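You operate a simulated robot arm through the tools that you are given. There is no shell and no other tool. Be economical: measure what you need, move in short steps, check, and stop when the job is done.

Carry out the task below with a simulated robot arm. There is one attempt and no reset: what you move stays moved.

TASK
Switch the lantern off, unclip its leads and set it back by the plate rail.
Fine: off first; the black clip comes off ahead of the red; stand both clips on the table. Set down upright: battery lantern.
Where things are to end (x, y in the base frame): battery lantern within 50 mm of [820, 30].
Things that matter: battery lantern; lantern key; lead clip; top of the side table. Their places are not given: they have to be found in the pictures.

Only the result counts: the job must be done as asked and must still hold three seconds after the hand-in. Knocking over, shifting, dropping, spilling or breaking anything else fails it.

THE ROBOT
A 6-joint arm with a two-finger parallel gripper, fixed in place. Base frame: the origin is at the foot of the arm, x ahead of it, y to its left, z up. Lengths are in mm, angles in degrees, forces in N, time in s.
With the tool pointing down near the work surface it reaches from about 200 to 840 mm from the base axis. Its first joint turns from -166.0 to 166.0 degrees. Payload 3.91 kg.
The tool frame sits at the grasp point between the pads (the TCP): z along the fingers, y along the line on which they close. The tips reach 30 mm beyond it. The gripper opens to 110 mm. The fingers are 20 mm wide and 10 mm thick; the gripper's body (48 by 112 mm) begins 55 mm behind the TCP.
Orientation is that of the tool frame in the base frame, as a unit quaternion [x, y, z, w]. With the fingers straight down and closing along the base's y, the tool's x points along the base's -x, its y along +y and its z along -z.

THE INTERFACE
- The arm moves only by the tool jog_arm. Its argument "increments" is text: rows parted by semicolons, each of 6 numbers parted by spaces: the shift along the tool's x, y, z in mm, then the turn, a rotation vector about the tool's x, y, z in degrees. In form: x y z rx ry rz; .... A call has 1 to 12 rows; each row shifts and turns the commanded pose from where the row before left it, along the tool's axes as they then stand. "hand" is the opening, from 0 (shut) to 1 (fully open), set as the call begins (left out, the last holds). Rows are played at 5 a second. More than 50 mm and 8.6 degrees between two rows, or a gripper value outside its range, and nothing of the call is played. Where a pose cannot be reached the arm comes as near as it can. A force on the tool above 60 N (or 10 N above the force at the start of the call, whichever is more), or a blocked arm, ends the call early, and 0.2 s more pass. Each finger travels about 108 mm/s and halts on what it meets, pressing with about 28 N; the grip force reading is that of the motor and also rises with nothing between the fingers. The clock runs only during rows and for 0.2 s after the last one: add rows that do not move to give the fingers time. The reply holds the time, the measured pose of the TCP, the force on the tool along the base axes, the opening and the grip force, in the units named above and with some noise, with the torque about the TCP (base axes, N m) and any sound that the robot's microphone picked up, and new pictures: "pictures" is both (left out), scene, wrist or none.
- Cameras (640 x 400 px; columns grow to the right, rows downward): "scene" is fixed at [55.7, 660.6, 1319.9]; the picture's right is [-0.65, -0.76, 0.00], its down [-0.31, 0.26, -0.91] and it looks along [0.70, -0.59, -0.41] (base axes); focal length 375 px, centre (320, 200). "wrist" rides on the gripper at [77, 7, -115] in the tool frame; the picture's right is [-0.09, 1.00, 0.00], its down [-0.80, -0.07, -0.59] and it looks along [-0.59, -0.05, 0.80] (tool axes); focal length 270 px, centre (320, 200).
- raise_lower(by): slides the trunk up (or, below 0, down) by that many mm; the arm rides with it, the base frame stays. It gives what a move gives, with no picture.
- measure_at(camera, pixels): for up to 12 pixels [column, row] of the newest picture of that camera ("zoom" is the newest enlarged one), the place [x, y, z] in the base frame of the surface seen there, good to about 2 mm, but the place of the scene camera against the robot may be out by one fixed shift of up to 18 mm in any direction. No time passes.
- zoom(camera, box): a new picture of the part [left, top, right, bottom] of that camera's present view, enlarged. No time passes.
- finish_job(): hands the job in; it is judged then, once.

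Keep the steps short. Do not move on a guess: measure, check each grasp and each placing, and mend mistakes. In all there are 80 turns and 200 pictures (those below and enlarged ones count). Leave the gripper open and the arm clear of the work at the hand-in unless told otherwise, and finish with a single line.

The tools are called after ">>>" as a command line: name --argument value ..., lists and objects as JSON in quotes. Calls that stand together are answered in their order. jog_arm: Moves the arm, as the interface text tells. Its arguments: {"type":"object","properties":{"increments":{"type":"string"},"hand":{"type":"number"},"pictures":{"type":"string","enum":["both","scene","wrist","none"]}},"required":["increments"]} The other tools are called the same way: raise_lower (by) slides the trunk up or down; measure_at (camera, pixels) gives the place of the surface under pixels of a picture; zoom (camera, box) takes an enlarged picture of a part of a camera's view; finish_job () hands the job in.

At the start:

```text
time_s: 0.0
ee_pos: [319.6, 164.5, 1106.2]
ee_rot: [0.0, 1.0, 0.001, 0.0]
wrist_force: [-0.3, 0.4, 0.1]
torque: [0.02, -0.02, 0.01]
opening: 110.1
grasp_force: 0.0
trunk travel left (down, up): [-475.0, 65.0]
```

scene: 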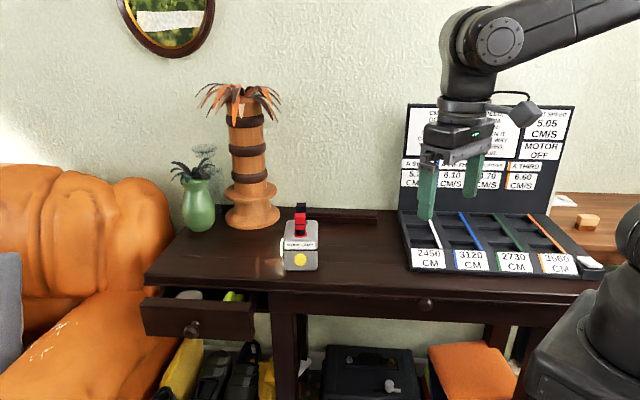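
wrist: 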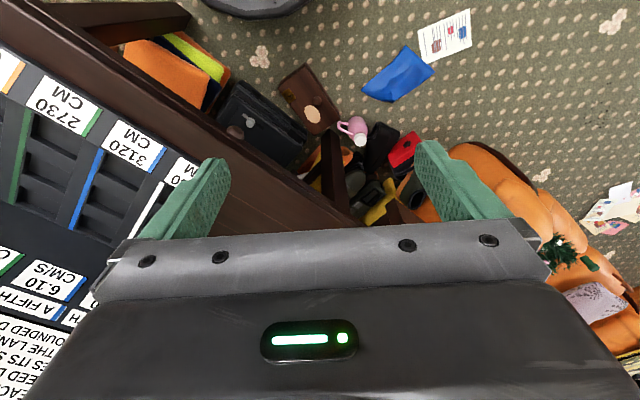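

I see a small grey lantern around scene (300,245) with red parts on top. I'll enlarge that area and look for the key, clips and plate rail.

>>> zoom --camera "scene" --box '[250, 190, 350, 280]'

>>> zoom --camera "scene" --box '[140, 180, 420, 320]'

>>> measure_at --camera "scene" --pixels '[[300, 260], [300, 244], [300, 212], [301, 230], [345, 214], [220, 262], [340, 260], [380, 245], [250, 215], [195, 225], [285, 268], [316, 268]]'

```text
4.44 times, centred on (300, 235) of scene
```

zoom: 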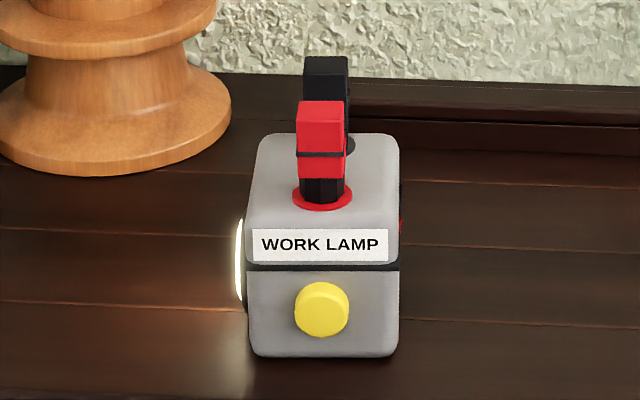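

```text
2.29 times, centred on (280, 250) of scene
```

zoom: 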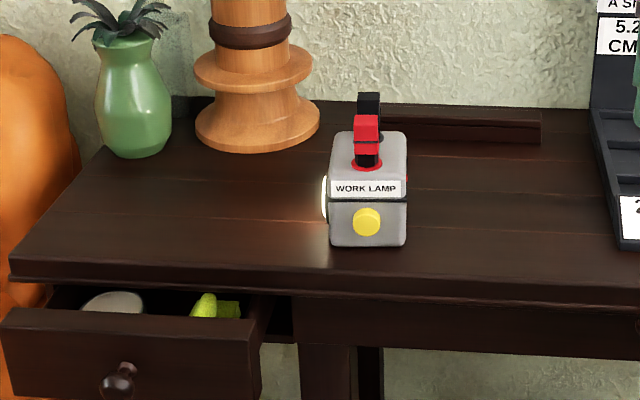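

```text
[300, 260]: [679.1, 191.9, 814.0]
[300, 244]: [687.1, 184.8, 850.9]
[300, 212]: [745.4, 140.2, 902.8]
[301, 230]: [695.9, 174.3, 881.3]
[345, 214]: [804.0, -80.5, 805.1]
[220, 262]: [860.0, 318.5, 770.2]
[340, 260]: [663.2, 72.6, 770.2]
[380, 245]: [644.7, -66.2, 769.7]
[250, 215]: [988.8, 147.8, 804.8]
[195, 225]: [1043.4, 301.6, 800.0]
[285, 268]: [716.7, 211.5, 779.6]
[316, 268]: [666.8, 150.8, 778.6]
```

Next I'll enlarge the lantern itself so I can measure its key, clips and edges precisely, and measure the rail.

>>> zoom --camera "scene" --box '[270, 195, 334, 275]'

>>> measure_at --camera "scene" --pixels '[[330, 211], [375, 212], [376, 220], [340, 222], [325, 222], [360, 218], [360, 212], [376, 224], [270, 222], [255, 229], [235, 225], [280, 215]]'

```text
5.00 times, centred on (302, 235) of scene
```

zoom: 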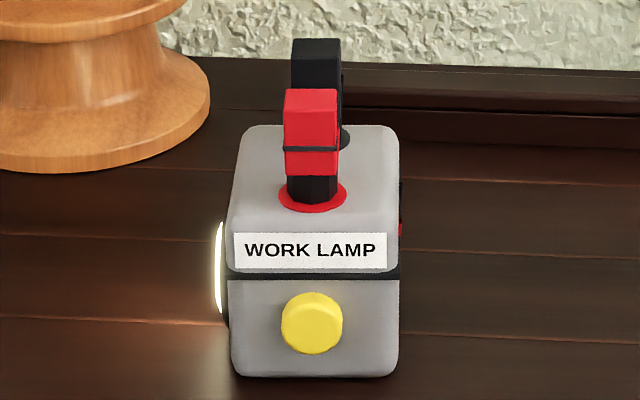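

```text
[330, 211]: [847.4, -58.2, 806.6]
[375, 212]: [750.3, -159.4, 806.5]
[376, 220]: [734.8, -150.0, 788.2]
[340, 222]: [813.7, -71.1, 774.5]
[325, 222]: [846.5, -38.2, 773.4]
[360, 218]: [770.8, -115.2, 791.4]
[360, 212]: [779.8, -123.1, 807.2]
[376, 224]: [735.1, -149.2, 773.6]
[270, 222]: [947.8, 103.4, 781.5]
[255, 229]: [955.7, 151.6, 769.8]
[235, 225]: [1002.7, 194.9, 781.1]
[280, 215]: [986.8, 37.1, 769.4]
```

Now I'll measure the lantern features in the enlarged picture.

>>> measure_at --camera "zoom" --pixels '[[312, 318], [240, 300], [385, 300], [385, 365], [250, 200], [380, 200], [260, 132], [385, 132], [310, 160], [310, 98], [315, 55], [312, 188]]'

>>> measure_at --camera "zoom" --pixels '[[288, 325], [338, 325], [310, 298], [310, 345], [287, 120], [335, 120], [287, 165], [335, 165], [295, 60], [338, 60], [346, 135], [315, 205]]'

```text
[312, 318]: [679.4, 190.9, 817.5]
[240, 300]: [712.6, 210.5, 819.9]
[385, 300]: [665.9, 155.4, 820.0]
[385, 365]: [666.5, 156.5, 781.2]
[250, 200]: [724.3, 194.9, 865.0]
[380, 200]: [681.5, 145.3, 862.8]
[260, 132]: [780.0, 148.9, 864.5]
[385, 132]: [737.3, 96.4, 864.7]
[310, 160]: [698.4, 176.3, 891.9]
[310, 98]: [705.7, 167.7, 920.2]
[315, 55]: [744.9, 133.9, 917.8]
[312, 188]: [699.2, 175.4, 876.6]
```

```text
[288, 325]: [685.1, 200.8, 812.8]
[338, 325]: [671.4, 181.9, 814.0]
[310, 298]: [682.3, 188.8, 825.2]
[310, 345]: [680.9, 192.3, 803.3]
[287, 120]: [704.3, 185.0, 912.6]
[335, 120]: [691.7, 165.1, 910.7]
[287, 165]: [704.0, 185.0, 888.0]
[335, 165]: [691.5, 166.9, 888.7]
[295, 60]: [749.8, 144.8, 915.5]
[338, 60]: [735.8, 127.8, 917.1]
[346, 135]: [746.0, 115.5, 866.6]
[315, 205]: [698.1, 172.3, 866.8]
```

The table top is at z≈770. The lantern is about 80 mm wide with its top at z≈865, and the yellow key is on its camera-facing face. The red clip (front) and black clip (behind) stand on top, reaching z≈920. The rail's front lies along x−y≈885. I'll move above the lantern and turn the tool about 40° to line up with it and use the wrist camera.

>>> jog_arm --increments "-50 0 10 0 0 0;-50 0 10 0 0 0;-50 0 10 0 0 0;-50 0 10 0 0 0;-50 0 10 0 0 0;-50 0 10 0 0 0;-50 0 10 0 0 0;0 0 0 0 0 8.06;0 0 0 0 0 8.06;0 0 0 0 0 8.06;0 0 0 0 0 8.06;0 0 0 0 0 8.06" --hand 1

```text
refused: row 1 steps farther than a row can; nothing moved
```

The combined step went over 50 mm, so I'll shorten it.

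>>> jog_arm --increments "-48 0 10 0 0 0;-48 0 10 0 0 0;-48 0 10 0 0 0;-48 0 10 0 0 0;-48 0 10 0 0 0;-48 0 10 0 0 0;-48 0 10 0 0 0;0 0 0 0 0 8.06;0 0 0 0 0 8.06;0 0 0 0 0 8.06;0 0 0 0 0 8.06;0 0 0 0 0 8.06" --hand 1

```text
time_s: 2.6
ee_pos: [654.4, 165.3, 1037.1]
ee_rot: [0.346, 0.938, 0.0, 0.0]
wrist_force: [1.4, 0.3, -0.4]
torque: [0.03, 0.0, -0.03]
opening: 109.9
grasp_force: 0.1
trunk travel left (down, up): [-475.0, 65.0]
```

scene: 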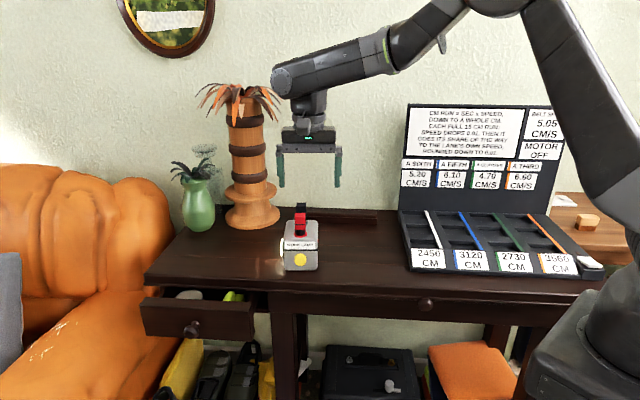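
wrist: 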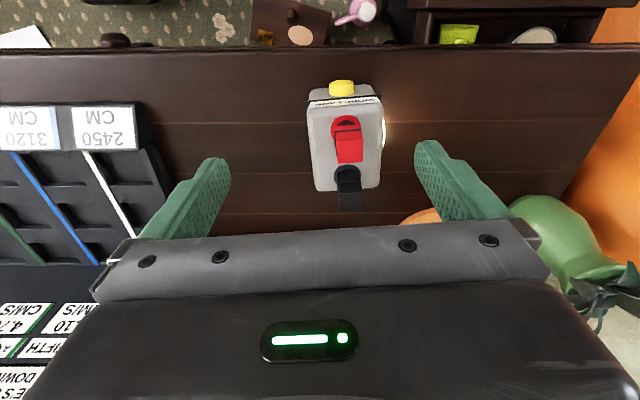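

I can now see the lantern in the wrist view around (345,140). I'll enlarge it.

>>> zoom --camera "wrist" --box '[280, 65, 410, 220]'

```text
2.58 times, centred on (345, 142) of wrist
```

zoom: 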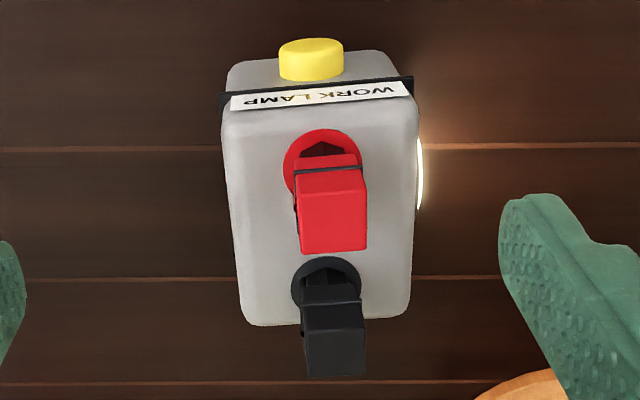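

>>> measure_at --camera "zoom" --pixels '[[235, 118], [405, 108], [252, 318], [402, 305], [333, 180], [332, 225], [310, 247], [364, 247], [302, 190], [365, 185], [335, 345], [311, 372]]'

>>> measure_at --camera "zoom" --pixels '[[364, 372], [335, 308], [305, 308], [360, 305], [311, 45], [312, 70], [285, 60], [340, 60], [325, 140], [325, 262], [290, 160], [100, 200]]'

```text
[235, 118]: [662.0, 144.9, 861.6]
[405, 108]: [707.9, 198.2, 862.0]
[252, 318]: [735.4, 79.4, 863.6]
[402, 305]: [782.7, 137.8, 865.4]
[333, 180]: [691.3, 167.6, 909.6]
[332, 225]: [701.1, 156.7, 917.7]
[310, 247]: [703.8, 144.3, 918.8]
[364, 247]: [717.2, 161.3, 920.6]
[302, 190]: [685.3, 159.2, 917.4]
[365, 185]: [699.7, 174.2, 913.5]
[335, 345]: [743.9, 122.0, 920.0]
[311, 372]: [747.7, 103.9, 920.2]
```

```text
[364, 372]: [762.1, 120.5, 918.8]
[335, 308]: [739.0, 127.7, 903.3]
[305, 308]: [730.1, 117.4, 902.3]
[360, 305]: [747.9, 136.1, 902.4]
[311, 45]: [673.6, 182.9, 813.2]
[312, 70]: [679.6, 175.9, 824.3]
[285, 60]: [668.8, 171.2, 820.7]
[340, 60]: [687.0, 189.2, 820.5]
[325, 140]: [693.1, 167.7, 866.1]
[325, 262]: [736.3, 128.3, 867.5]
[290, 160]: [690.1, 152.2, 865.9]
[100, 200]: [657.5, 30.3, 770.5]
```

Readings from the wrist camera:
- **Lantern:** about 78 × 105 mm, centred near (722,140), and lined up with the tool.
- **Red clip:** at (701,160).
- **Black clip:** at (747,119).
- **Yellow key:** a round button, front at (674,183,814).

I'll close the fingers and tilt the tool 30° so the body leans away from the clips. Then I'll come down about 20 mm in front of the key.

>>> jog_arm --increments "42.4 26.5 0 0 0 0;0 0 0 0 -7.5 0;0 0 0 0 -7.5 0;0 0 0 0 -7.5 0;0 0 0 0 -7.5 0;20 0 34.6 0 0 0;20 0 34.6 0 0 0;20 0 34.6 0 0 0;20 0 34.6 0 0 0;20 0 34.6 0 0 0;0 0 0 0 0 0" --hand 0

```text
time_s: 5.0
ee_pos: [639.9, 213.5, 836.3]
ee_rot: [0.331, 0.907, -0.088, 0.243]
wrist_force: [0.2, 0.7, 0.9]
torque: [-0.01, 0.03, -0.01]
opening: 0.1
grasp_force: 28.5
trunk travel left (down, up): [-475.0, 65.0]
```

scene: 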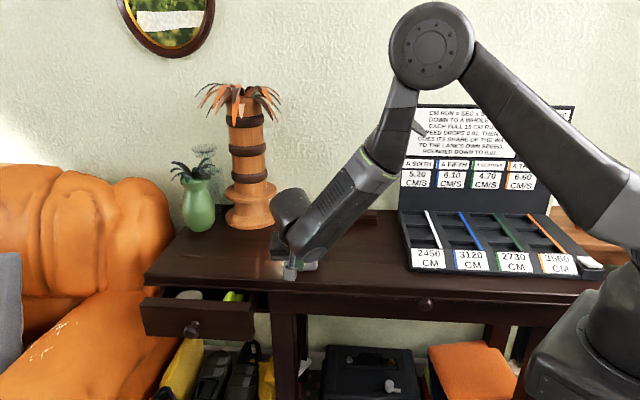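
wrist: 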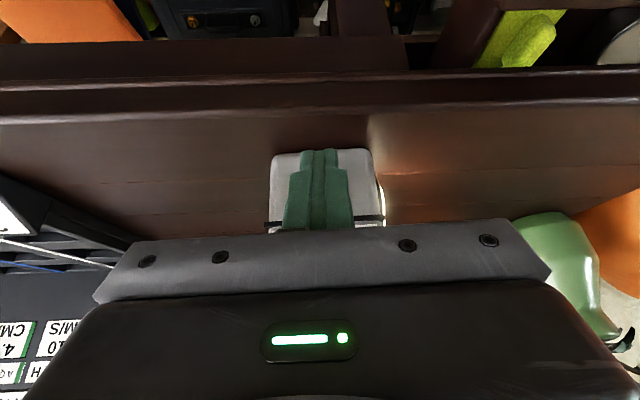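

The closed fingers are in front of the key with about 22 mm to go. I'll advance along the face normal in short steps and watch the force and listen for a sound.

>>> jog_arm --increments "-7.8 0 4.5 0 0 0;-7.8 0 4.5 0 0 0;-1.73 0 1 0 0 0;-1.73 0 1 0 0 0;-1.73 0 1 0 0 0" --pictures "wrist"

```text
time_s: 6.2
ee_pos: [657.2, 197.3, 836.6]
ee_rot: [0.332, 0.907, -0.089, 0.243]
wrist_force: [-1.1, 1.0, -0.7]
torque: [0.02, 0.03, 0.01]
opening: 0.1
grasp_force: 27.8
trunk travel left (down, up): [-475.0, 65.0]
```

wrist: 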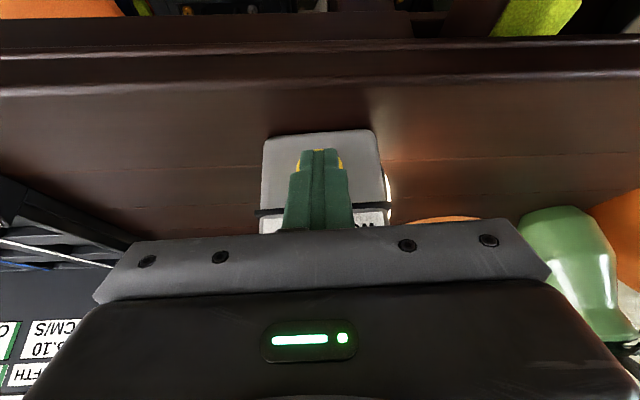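

Yellow shows on both sides of the fingertips, so they're centred on the key and nearly touching. I'll continue in 1.5 mm steps.

>>> jog_arm --increments "-1.3 0 0.75 0 0 0;-1.3 0 0.75 0 0 0;-1.3 0 0.75 0 0 0" --pictures "wrist"

```text
time_s: 7.0
ee_pos: [661.4, 194.3, 836.9]
ee_rot: [0.333, 0.907, -0.089, 0.243]
wrist_force: [-0.9, 0.7, -0.2]
torque: [0.03, 0.07, -0.01]
opening: 0.0
grasp_force: 28.5
trunk travel left (down, up): [-475.0, 65.0]
heard: click
```

wrist: 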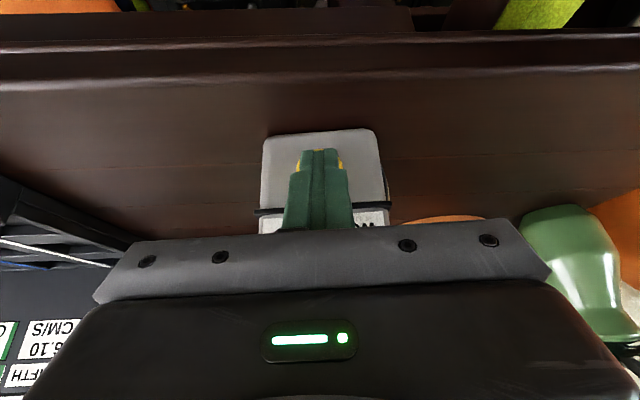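

There was a click and the glow on the table is gone. I'll back straight off, rise, straighten the tool and check.

>>> jog_arm --increments "12.1 0 -7 0 0 0;12.1 0 -7 0 0 0;-20 0 -34.6 0 0 0;-20 0 -34.6 0 0 0;-20 0 -34.6 0 0 0;-20 0 -34.6 0 0 0;-20 0 -34.6 0 0 0;0 0 0 0 7.5 0;0 0 0 0 7.5 0;0 0 0 0 7.5 0;0 0 0 0 7.5 0;0 0 0 0 0 0" --hand 0.5

>>> zoom --camera "wrist" --box '[240, 60, 400, 220]'

>>> zoom --camera "scene" --box '[260, 195, 340, 280]'

```text
time_s: 9.6
ee_pos: [639.6, 211.7, 1034.8]
ee_rot: [0.344, 0.939, 0.0, -0.002]
wrist_force: [0.6, -0.3, -0.6]
torque: [0.0, 0.05, 0.0]
opening: 54.8
grasp_force: 0.0
trunk travel left (down, up): [-475.0, 65.0]
```

scene: 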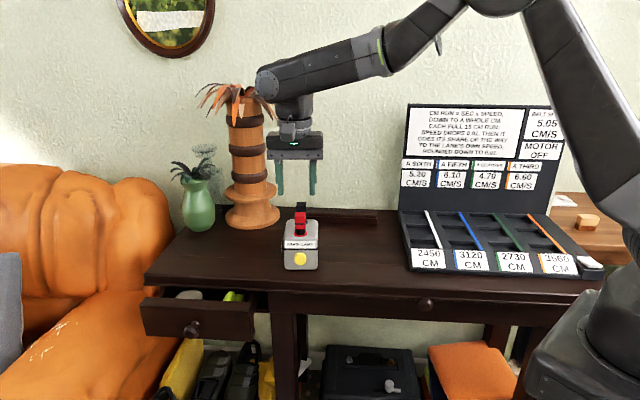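
wrist: 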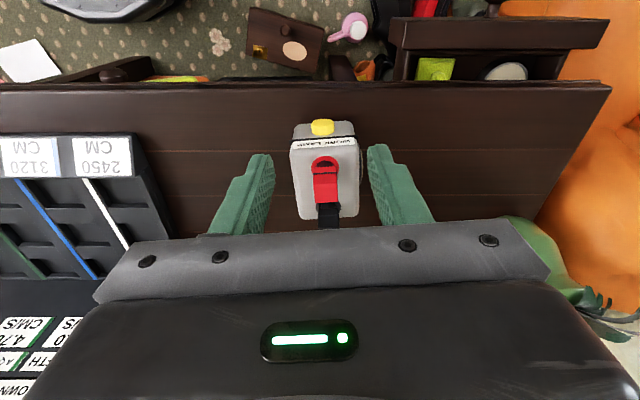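

```text
2.50 times, centred on (320, 140) of wrist
```

zoom: 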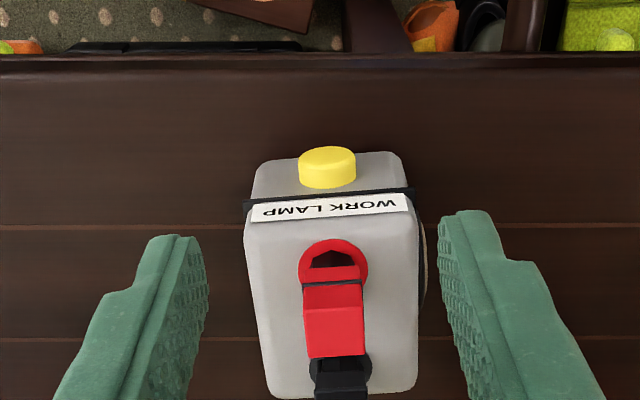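

```text
4.71 times, centred on (300, 238) of scene
```

zoom: 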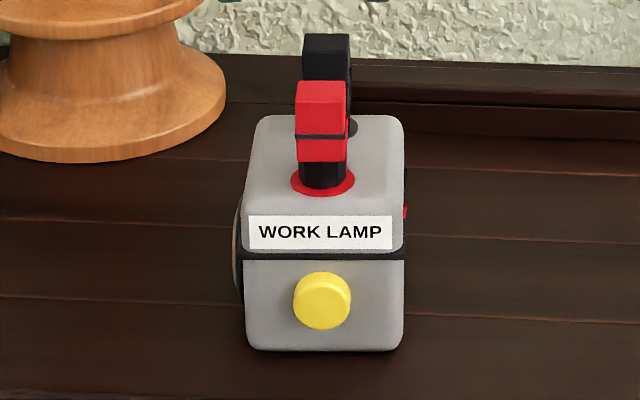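

The lamp is dark: it's off. Now I'll move above the black clip, about 142 mm along −x of the tool, and re-measure it.

>>> jog_arm --increments "-47 0 0 0 0 0;-47 0 0 0 0 0;-48 0 0 0 0 0;0 0 30 0 0 0;0 0 0 0 0 0" --hand 0.5 --pictures "wrist"

>>> zoom --camera "wrist" --box '[240, 20, 400, 200]'

```text
time_s: 10.8
ee_pos: [748.2, 121.0, 1005.7]
ee_rot: [0.343, 0.939, 0.0, 0.0]
wrist_force: [0.8, -0.3, 0.6]
torque: [-0.02, -0.01, -0.01]
opening: 55.1
grasp_force: 0.0
trunk travel left (down, up): [-475.0, 65.0]
```

wrist: 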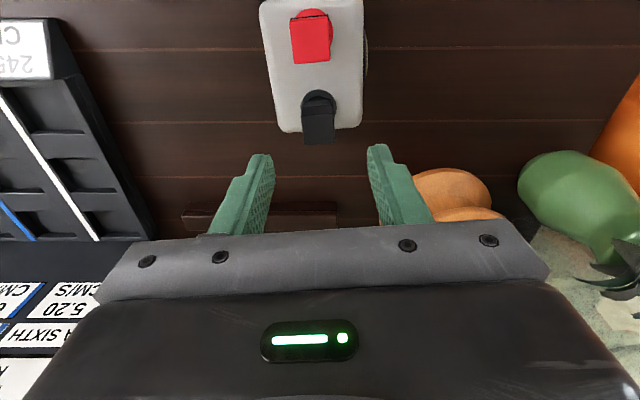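

```text
2.22 times, centred on (320, 110) of wrist
```

zoom: 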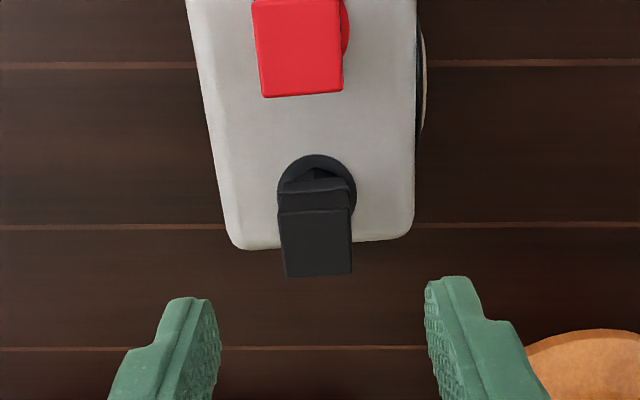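

>>> measure_at --camera "zoom" --pixels '[[315, 245], [282, 215], [349, 212], [290, 272], [348, 270], [316, 195], [300, 50], [258, 15], [340, 10], [266, 92], [340, 88], [316, 160]]'

>>> measure_at --camera "zoom" --pixels '[[200, 60], [235, 240], [410, 230], [414, 50], [280, 195], [355, 190]]'

```text
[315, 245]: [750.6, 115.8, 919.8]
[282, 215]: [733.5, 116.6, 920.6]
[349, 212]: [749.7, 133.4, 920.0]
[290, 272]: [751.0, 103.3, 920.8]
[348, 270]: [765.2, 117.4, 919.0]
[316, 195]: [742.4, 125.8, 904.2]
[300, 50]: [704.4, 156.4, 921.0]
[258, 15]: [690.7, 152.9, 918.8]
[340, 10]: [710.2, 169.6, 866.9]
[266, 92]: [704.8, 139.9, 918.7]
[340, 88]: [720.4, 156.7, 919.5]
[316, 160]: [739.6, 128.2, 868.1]
```

```text
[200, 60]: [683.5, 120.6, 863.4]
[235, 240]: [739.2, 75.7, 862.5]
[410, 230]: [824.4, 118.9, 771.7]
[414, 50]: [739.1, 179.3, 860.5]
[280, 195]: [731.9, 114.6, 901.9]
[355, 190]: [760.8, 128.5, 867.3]
```

Black clip: centre (750,118), block top z≈920, about 23 mm wide. I'll check the free table area to the right of the lantern where the clips can stand.

>>> measure_at --camera "scene" --pixels '[[400, 215], [404, 240], [408, 268], [340, 280], [380, 283], [340, 286], [360, 265], [370, 250], [350, 245], [350, 275], [380, 270], [395, 268]]'

>>> measure_at --camera "wrist" --pixels '[[80, 65], [115, 140], [150, 225], [200, 60], [200, 120]]'

```text
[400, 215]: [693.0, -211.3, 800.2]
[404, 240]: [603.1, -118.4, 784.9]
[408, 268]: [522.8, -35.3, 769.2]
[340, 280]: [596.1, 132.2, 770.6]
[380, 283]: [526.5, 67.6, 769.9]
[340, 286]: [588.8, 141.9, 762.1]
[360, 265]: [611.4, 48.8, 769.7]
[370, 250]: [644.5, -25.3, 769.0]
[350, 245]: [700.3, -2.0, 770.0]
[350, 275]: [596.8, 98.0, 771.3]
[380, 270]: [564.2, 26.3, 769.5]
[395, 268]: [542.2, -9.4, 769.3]
```

```text
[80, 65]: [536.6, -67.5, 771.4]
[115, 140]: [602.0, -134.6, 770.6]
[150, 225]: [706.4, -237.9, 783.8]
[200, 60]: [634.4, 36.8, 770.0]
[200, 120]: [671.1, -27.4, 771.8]
```

There's plenty of free table around (690,15) and (640,55). Now I'll correct by a few millimetres, descend to z≈905 and close on the black clip.

>>> jog_arm --increments "-3.4 -1.4 30 0 0 0;0 0 35 0 0 0;0 0 35 0 0 0;0 0 0 0 0 0" --hand 0.5 --pictures "both"

```text
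time_s: 11.8
ee_pos: [749.0, 116.3, 907.3]
ee_rot: [0.344, 0.939, 0.0, 0.0]
wrist_force: [0.0, 0.1, 1.4]
torque: [0.0, 0.0, -0.02]
opening: 55.0
grasp_force: 0.0
trunk travel left (down, up): [-475.0, 65.0]
```

scene: 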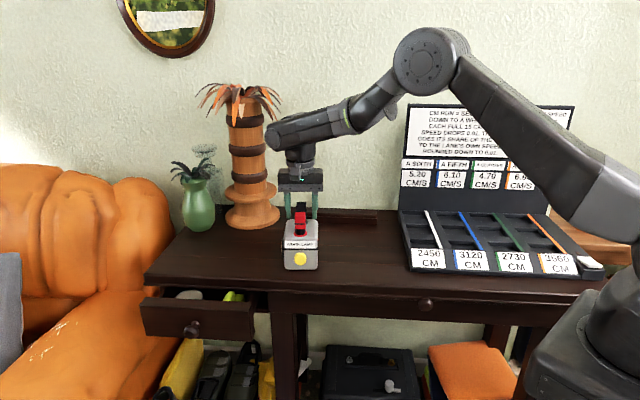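
wrist: 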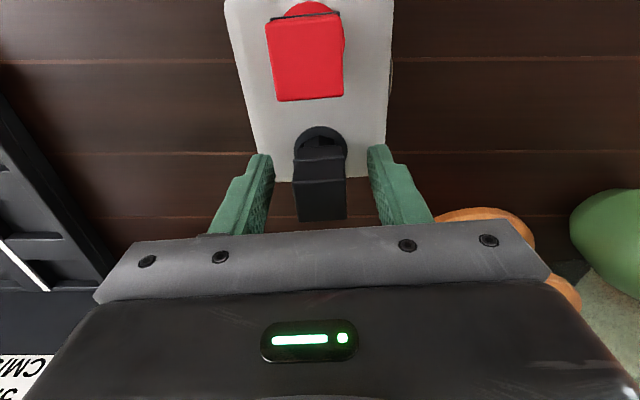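

The clip is centred between the fingers. I'm closing now.

>>> jog_arm --increments "0 0 0 0 0 0;0 0 0 0 0 0;0 0 0 0 0 0" --hand 0 --pictures "wrist"

```text
time_s: 12.6
ee_pos: [749.3, 115.4, 905.7]
ee_rot: [0.344, 0.939, 0.0, 0.0]
wrist_force: [0.1, 0.4, -0.7]
torque: [-0.02, 0.0, 0.02]
opening: 26.0
grasp_force: 27.8
trunk travel left (down, up): [-475.0, 65.0]
heard: snap
```

wrist: 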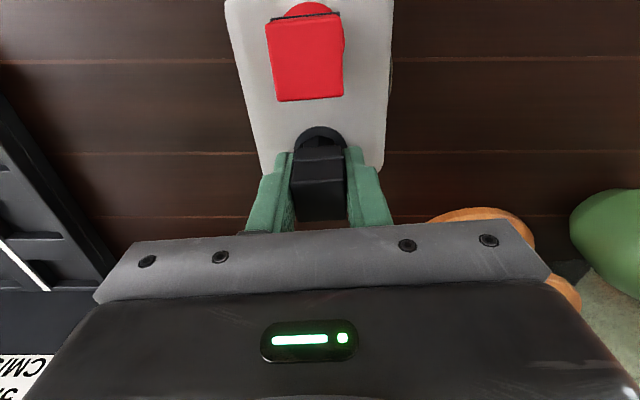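

I heard a snap, and the grip holds at 26 mm. I'll lift straight up slowly.

>>> jog_arm --increments "0 0 -10 0 0 0;0 0 -15 0 0 0;0 0 -25 0 0 0;0 0 -40 0 0 0;0 0 0 0 0 0" --hand 0

>>> zoom --camera "scene" --box '[260, 140, 340, 280]'

```text
time_s: 13.8
ee_pos: [749.6, 116.9, 996.4]
ee_rot: [0.344, 0.939, 0.0, 0.0]
wrist_force: [-0.2, 0.6, -0.2]
torque: [-0.02, 0.02, 0.04]
opening: 25.8
grasp_force: 28.3
trunk travel left (down, up): [-475.0, 65.0]
```

scene: 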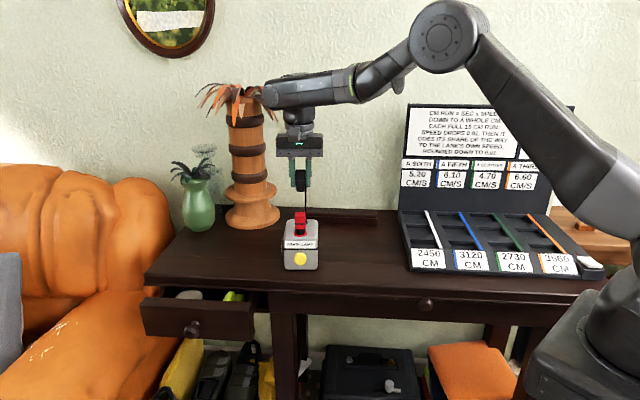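
wrist: 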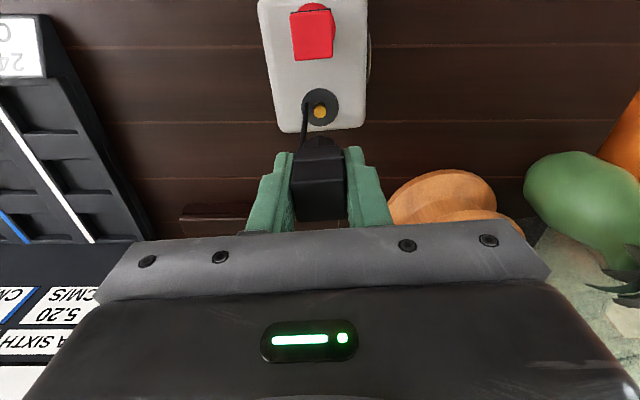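

```text
2.86 times, centred on (300, 210) of scene
```

zoom: 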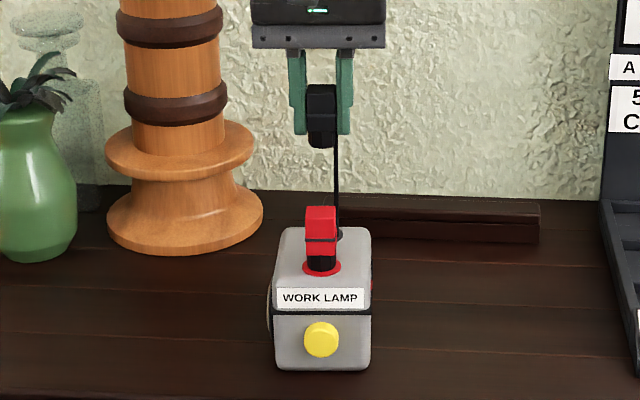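

A thin black cord seems to run from the clip down to the lantern. I'll look closer.

>>> zoom --camera "wrist" --box '[250, 60, 390, 240]'

>>> zoom --camera "scene" --box '[280, 160, 325, 270]'

>>> measure_at --camera "wrist" --pixels '[[306, 105], [304, 125], [303, 138], [320, 112], [312, 100], [318, 150], [318, 200]]'

```text
2.22 times, centred on (320, 150) of wrist
```

zoom: 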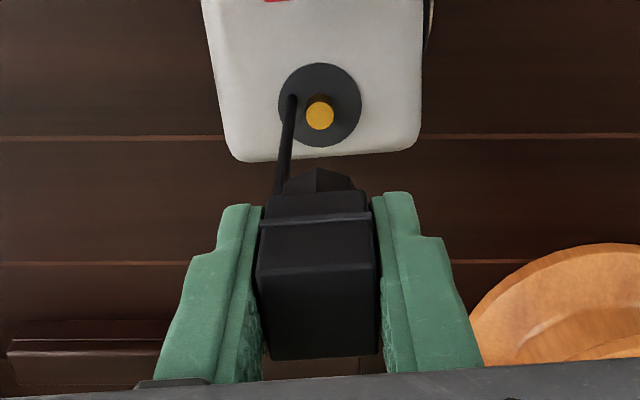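

```text
3.64 times, centred on (302, 215) of scene
```

zoom: 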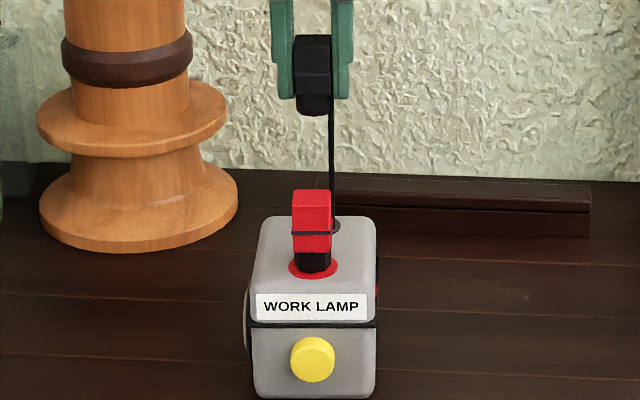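

```text
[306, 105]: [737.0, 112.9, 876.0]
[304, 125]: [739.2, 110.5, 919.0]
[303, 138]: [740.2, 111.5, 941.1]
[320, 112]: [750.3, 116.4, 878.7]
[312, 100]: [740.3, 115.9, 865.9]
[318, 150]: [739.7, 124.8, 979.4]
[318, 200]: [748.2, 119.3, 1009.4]
```

The clip is tethered to the lantern by a lead that ends at the terminal ring, so both clips should stand close to the lantern's path. I'll carry the black clip to the lantern's right side, around (711,3), at height and watch the force for lead tension.

>>> jog_arm --increments "-11 -28 0 0 0 0;-11 -28 0 0 0 0;-11 -28 0 0 0 0;-11 -28 0 0 0 0;0 0 0 0 0 0" --hand 0

>>> zoom --camera "scene" --box '[270, 150, 390, 280]'

```text
time_s: 15.0
ee_pos: [710.0, 2.5, 996.8]
ee_rot: [0.343, 0.939, -0.001, 0.0]
wrist_force: [-0.7, -1.1, -0.4]
torque: [0.0, -0.04, 0.01]
opening: 25.6
grasp_force: 28.3
trunk travel left (down, up): [-475.0, 65.0]
```

scene: 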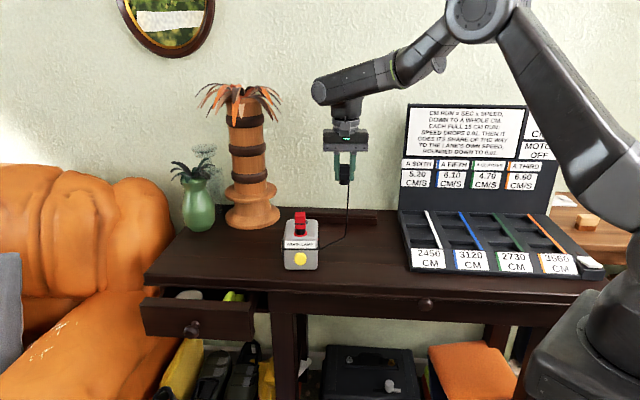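
wrist: 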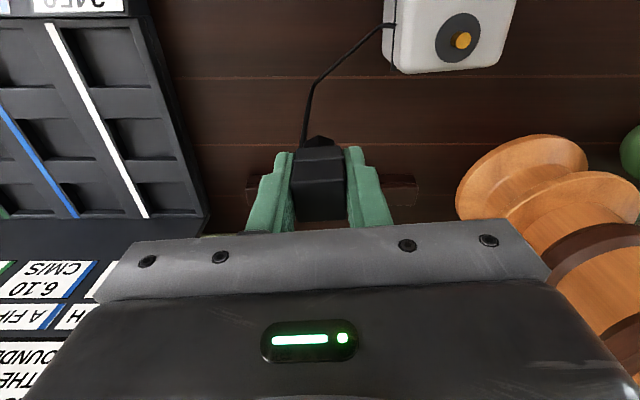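

```text
3.08 times, centred on (330, 215) of scene
```

zoom: 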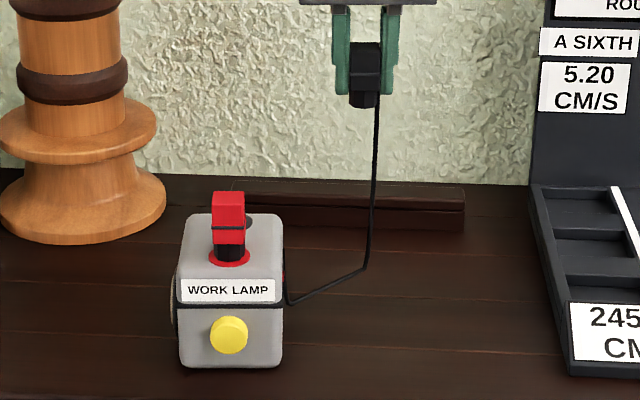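

The lead is long and slack. It leaves the lantern's right side. I'll measure where the exits are.

>>> zoom --camera "wrist" --box '[280, 0, 480, 160]'

>>> measure_at --camera "wrist" --pixels '[[394, 25], [380, 27], [350, 52], [318, 80], [310, 95], [306, 120], [392, 65], [404, 72], [462, 40], [318, 142]]'

>>> zoom --camera "scene" --box '[280, 200, 350, 270]'

```text
2.50 times, centred on (380, 80) of wrist
```

zoom: 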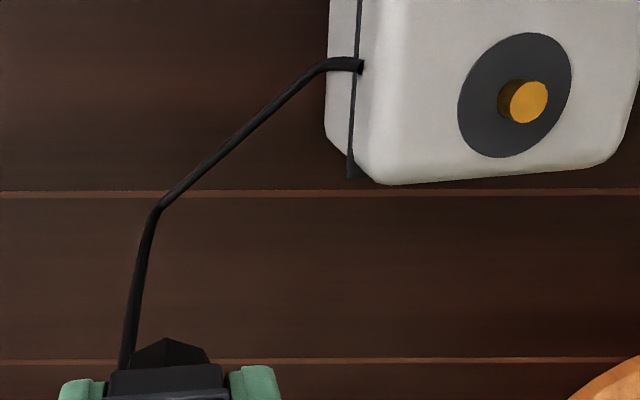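

```text
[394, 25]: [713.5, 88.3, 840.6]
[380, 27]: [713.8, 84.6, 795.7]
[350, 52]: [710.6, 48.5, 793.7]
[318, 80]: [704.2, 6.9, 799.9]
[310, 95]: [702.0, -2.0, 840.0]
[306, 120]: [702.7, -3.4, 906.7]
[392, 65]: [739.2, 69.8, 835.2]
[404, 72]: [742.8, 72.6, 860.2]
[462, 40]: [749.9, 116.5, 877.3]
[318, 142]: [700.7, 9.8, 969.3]
```

```text
5.71 times, centred on (315, 235) of scene
```

zoom: 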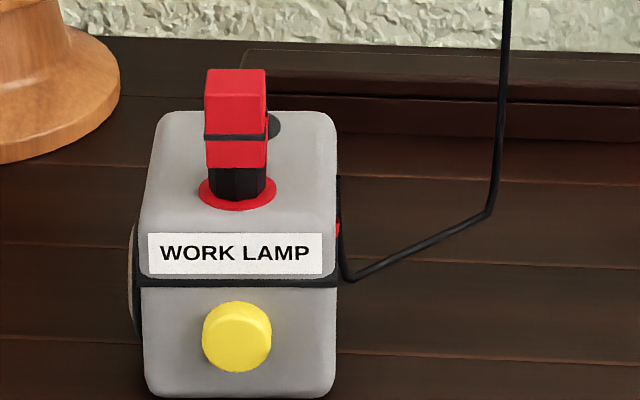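

The black lead exits the right side near (715,87) with about 270 mm of slack. The middle of that side is clear of leads for gripping later. I'll shift the clip 20 mm further out so the lead isn't under it, then lower to z≈835 and look.

>>> jog_arm --increments "0 -20 0 0 0 0;0 0 40 0 0 0;0 0 40 0 0 0;0 0 40 0 0 0;0 0 40 0 0 0;0 0 0 0 0 0" --hand 0

>>> zoom --camera "wrist" --box '[240, 80, 480, 230]'

>>> zoom --camera "scene" --box '[280, 180, 380, 270]'

```text
time_s: 16.4
ee_pos: [696.6, -13.1, 836.7]
ee_rot: [0.344, 0.939, 0.0, 0.001]
wrist_force: [-0.7, -0.2, -0.7]
torque: [-0.04, 0.03, 0.01]
opening: 25.7
grasp_force: 28.4
trunk travel left (down, up): [-475.0, 65.0]
```

scene: 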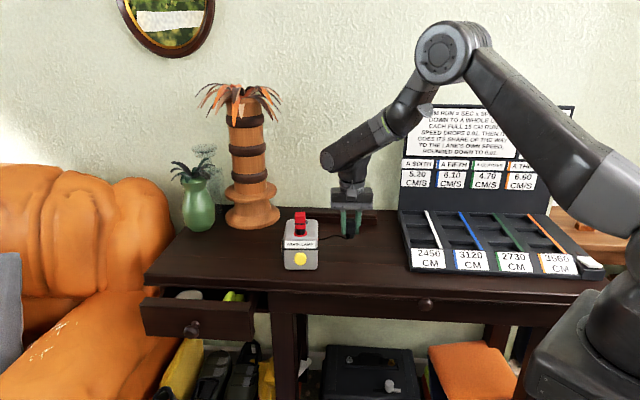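
wrist: 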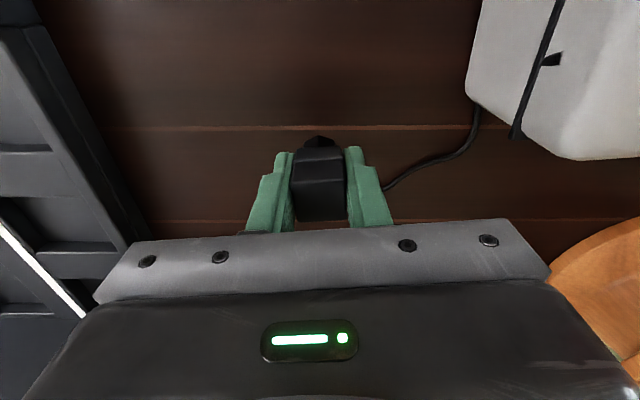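

```text
2.67 times, centred on (360, 155) of wrist
```

zoom: 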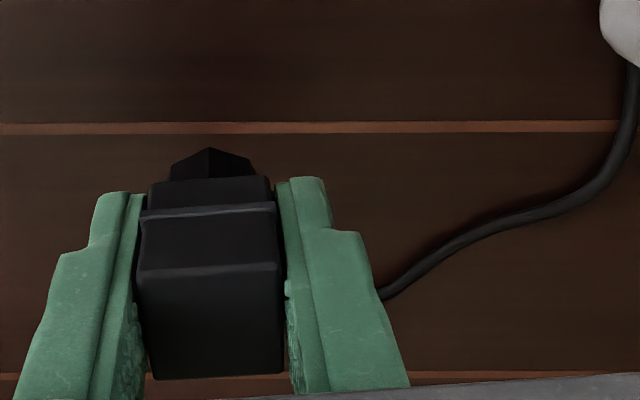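

```text
4.44 times, centred on (330, 225) of scene
```

zoom: 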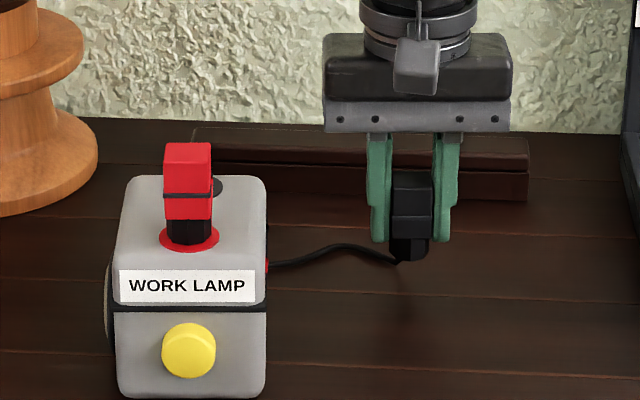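

The lead runs off towards the lantern and isn't under the clip. I'll lower gently, feeling for contact near z≈807.

>>> jog_arm --increments "0 0 10 0 0 0;0 0 10 0 0 0;0 0 4 0 0 0;0 0 2 0 0 0;0 0 2 0 0 0;0 0 0 0 0 0" --hand 0 --pictures "scene"

>>> zoom --camera "scene" --box '[320, 200, 380, 255]'

```text
time_s: 17.8
ee_pos: [697.1, -11.5, 809.8]
ee_rot: [0.343, 0.939, 0.001, 0.0]
wrist_force: [-0.6, 1.5, 7.2]
torque: [0.03, 0.04, 0.02]
opening: 25.7
grasp_force: 27.9
trunk travel left (down, up): [-475.0, 65.0]
```

scene: 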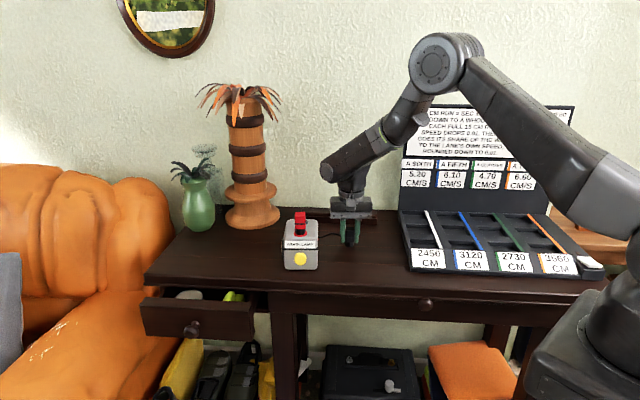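

```text
7.27 times, centred on (350, 228) of scene
```

zoom: 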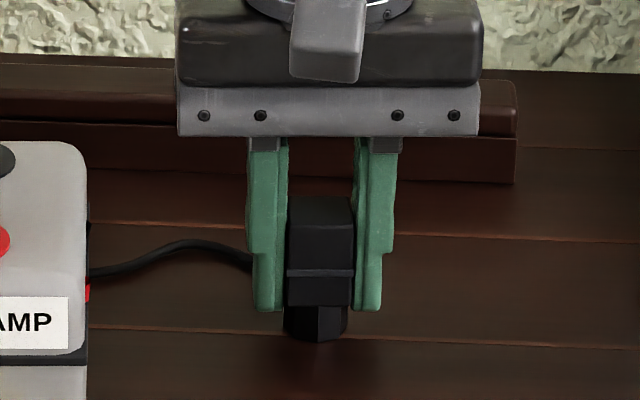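

Contact: 7 N upward at z≈810, so the clip is standing. I'll open modestly and lift straight away.

>>> jog_arm --increments "0 0 0 0 0 0;0 0 0 0 0 0;0 0 -30 0 0 0;0 0 -40 0 0 0;0 0 -50 0 0 0;0 0 -50 0 0 0;0 0 0 0 0 0" --hand 0.38

>>> zoom --camera "scene" --box '[280, 190, 380, 270]'

```text
time_s: 19.4
ee_pos: [698.3, -11.9, 979.3]
ee_rot: [0.345, 0.939, 0.0, 0.0]
wrist_force: [-0.8, -0.5, 0.5]
torque: [0.0, 0.0, -0.02]
opening: 42.1
grasp_force: 0.1
trunk travel left (down, up): [-475.0, 65.0]
```

scene: 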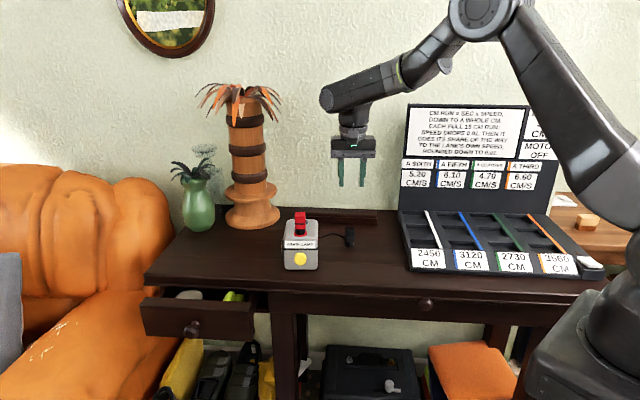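
wrist: 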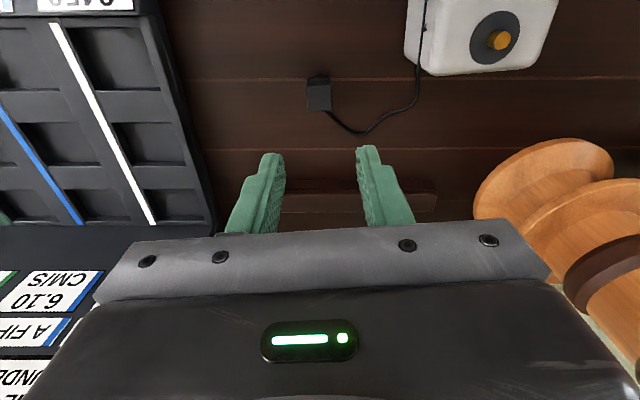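

```text
5.00 times, centred on (330, 230) of scene
```

zoom: 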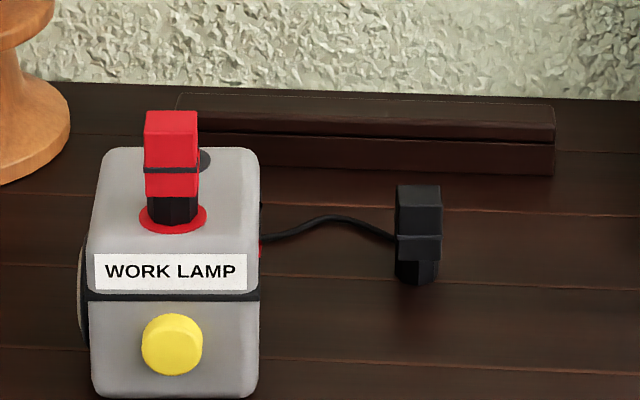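

The black clip stands upright. Next I'll go above the red clip, computed centre (705,156), and check from there.

>>> jog_arm --increments "26 33 0 0 0 0;26 33 0 0 0 0;26 33 0 0 0 0;25.5 33.3 0 0 0 0;0 0 35 0 0 0;0 0 0 0 0 0" --hand 0.5 --pictures "wrist"

>>> measure_at --camera "wrist" --pixels '[[320, 150], [320, 160], [320, 170], [320, 180], [300, 160], [340, 160]]'

```text
time_s: 20.8
ee_pos: [704.9, 156.6, 944.0]
ee_rot: [0.345, 0.939, -0.001, 0.001]
wrist_force: [-0.3, 0.0, 0.9]
torque: [-0.01, 0.03, -0.01]
opening: 55.1
grasp_force: 0.0
trunk travel left (down, up): [-475.0, 65.0]
```

wrist: 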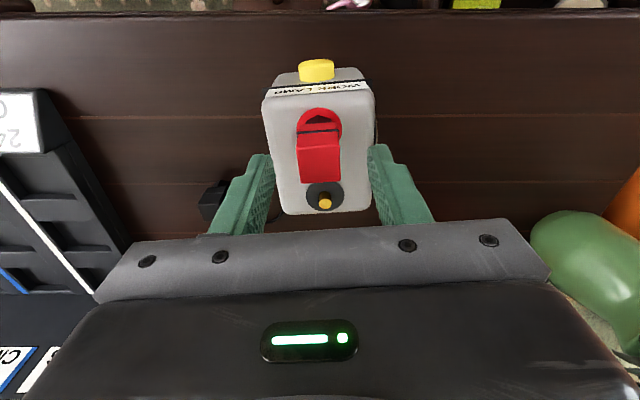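

```text
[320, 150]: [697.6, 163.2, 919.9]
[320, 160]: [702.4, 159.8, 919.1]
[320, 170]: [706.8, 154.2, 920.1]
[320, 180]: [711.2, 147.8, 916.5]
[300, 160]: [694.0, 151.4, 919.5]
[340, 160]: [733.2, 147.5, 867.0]
```

It's well centred. I'll descend 38 mm and close.

>>> jog_arm --increments "0 0 20 0 0 0;0 0 18 0 0 0;0 0 0 0 0 0" --hand 0.5 --pictures "wrist"

>>> jog_arm --increments "0 0 0 0 0 0;0 0 0 0 0 0;0 0 0 0 0 0" --hand 0 --pictures "wrist"

```text
time_s: 21.6
ee_pos: [704.6, 156.1, 906.0]
ee_rot: [0.344, 0.939, 0.0, 0.0]
wrist_force: [0.2, -0.5, 0.7]
torque: [-0.01, 0.03, 0.0]
opening: 55.0
grasp_force: 0.1
trunk travel left (down, up): [-475.0, 65.0]
```

wrist: 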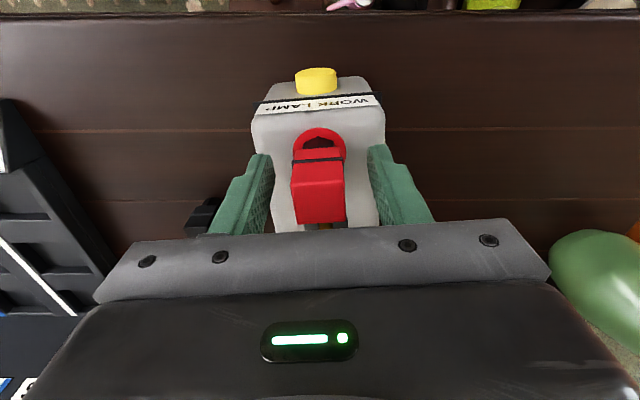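

```text
time_s: 22.4
ee_pos: [705.0, 156.3, 906.0]
ee_rot: [0.344, 0.939, 0.0, 0.0]
wrist_force: [-0.8, -1.0, -0.4]
torque: [-0.02, 0.03, 0.01]
opening: 26.2
grasp_force: 28.2
trunk travel left (down, up): [-475.0, 65.0]
heard: snap
```

wrist: 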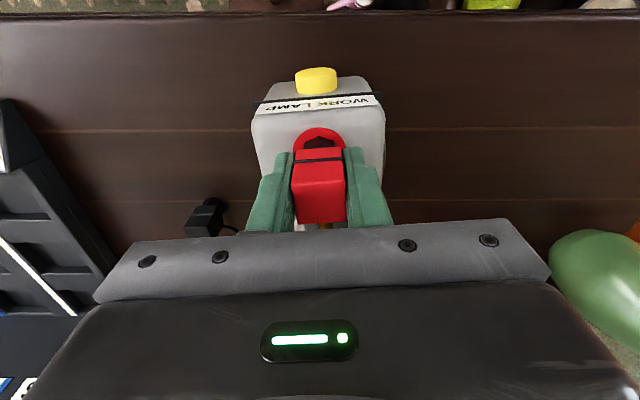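

Snap: the red clip is released and gripped. I'll lift straight up, then carry it to the right of the lantern, well clear of the black clip.

>>> jog_arm --increments "0 0 -10 0 0 0;0 0 -15 0 0 0;0 0 -25 0 0 0;0 0 -40 0 0 0;-5.8 -33.8 0 0 0 0;-5.8 -33.8 0 0 0 0;-5.8 -33.8 0 0 0 0;-5.8 -33.8 0 0 0 0;0 0 0 0 0 0" --hand 0

>>> zoom --camera "scene" --box '[270, 150, 390, 280]'

```text
time_s: 24.4
ee_pos: [633.9, 37.1, 995.2]
ee_rot: [0.343, 0.939, 0.0, 0.0]
wrist_force: [0.4, 0.5, 0.4]
torque: [0.04, -0.02, -0.02]
opening: 25.6
grasp_force: 27.8
trunk travel left (down, up): [-475.0, 65.0]
```

scene: 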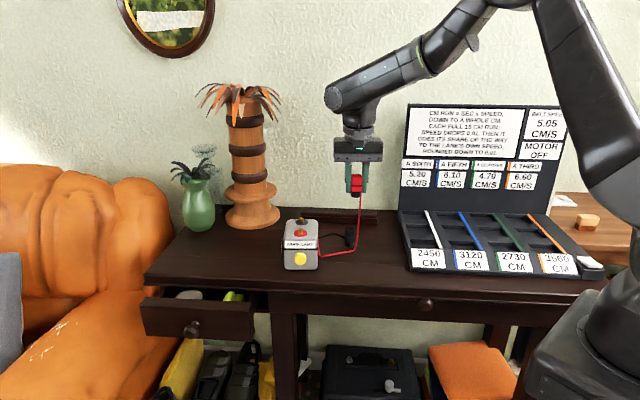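
wrist: 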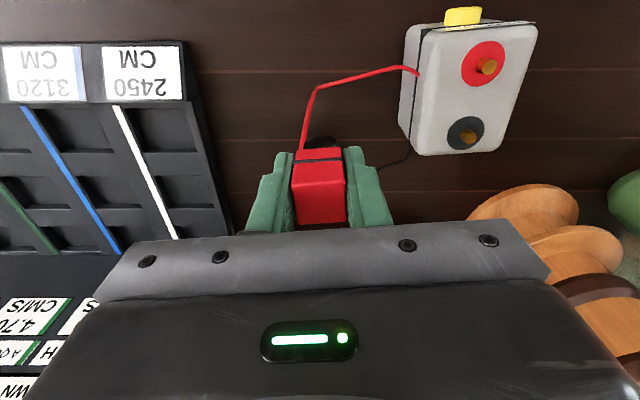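

```text
3.08 times, centred on (330, 215) of scene
```

zoom: 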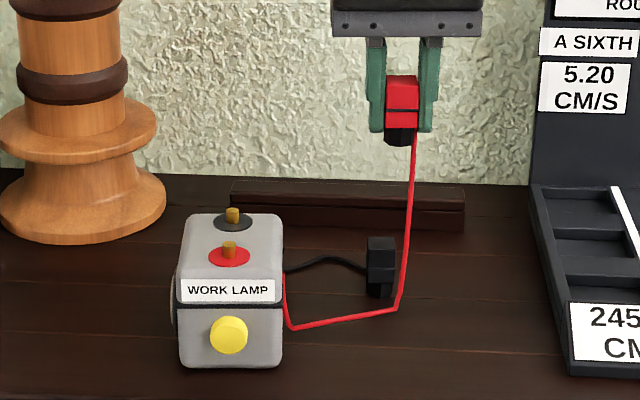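

Nothing is pulling. I'll lower to z≈835 and look.

>>> jog_arm --increments "0 0 40 0 0 0;0 0 40 0 0 0;0 0 40 0 0 0;0 0 39 0 0 0;0 0 0 0 0 0" --hand 0

>>> zoom --camera "scene" --box '[290, 190, 400, 275]'

```text
time_s: 25.6
ee_pos: [635.0, 37.1, 837.6]
ee_rot: [0.345, 0.939, 0.0, 0.001]
wrist_force: [-0.5, 0.8, -0.4]
torque: [0.0, -0.01, 0.02]
opening: 26.2
grasp_force: 27.8
trunk travel left (down, up): [-475.0, 65.0]
```

scene: 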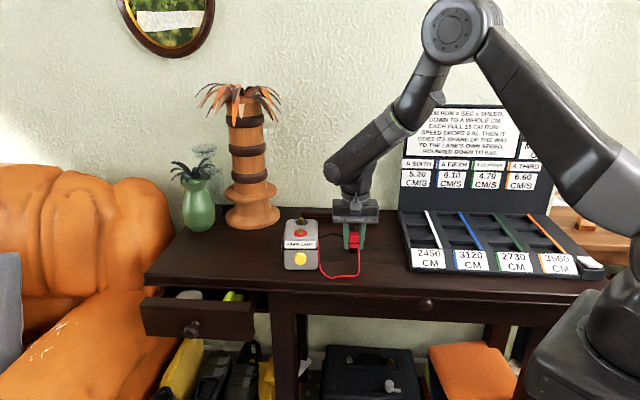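
wrist: 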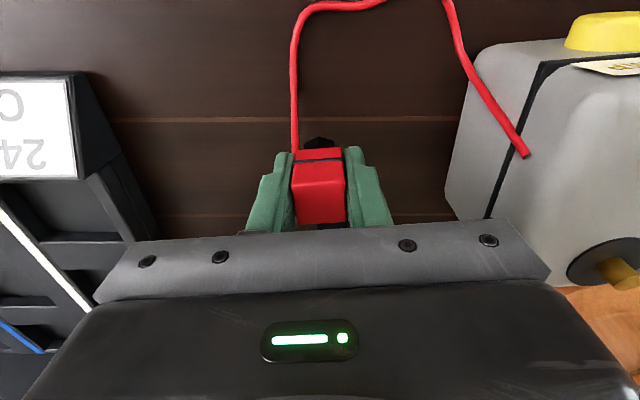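

```text
4.71 times, centred on (345, 232) of scene
```

zoom: 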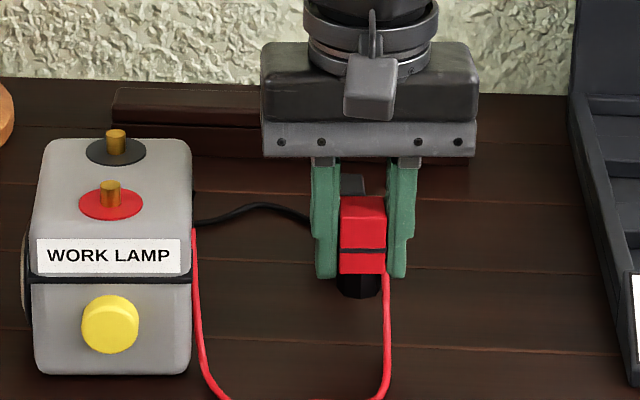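

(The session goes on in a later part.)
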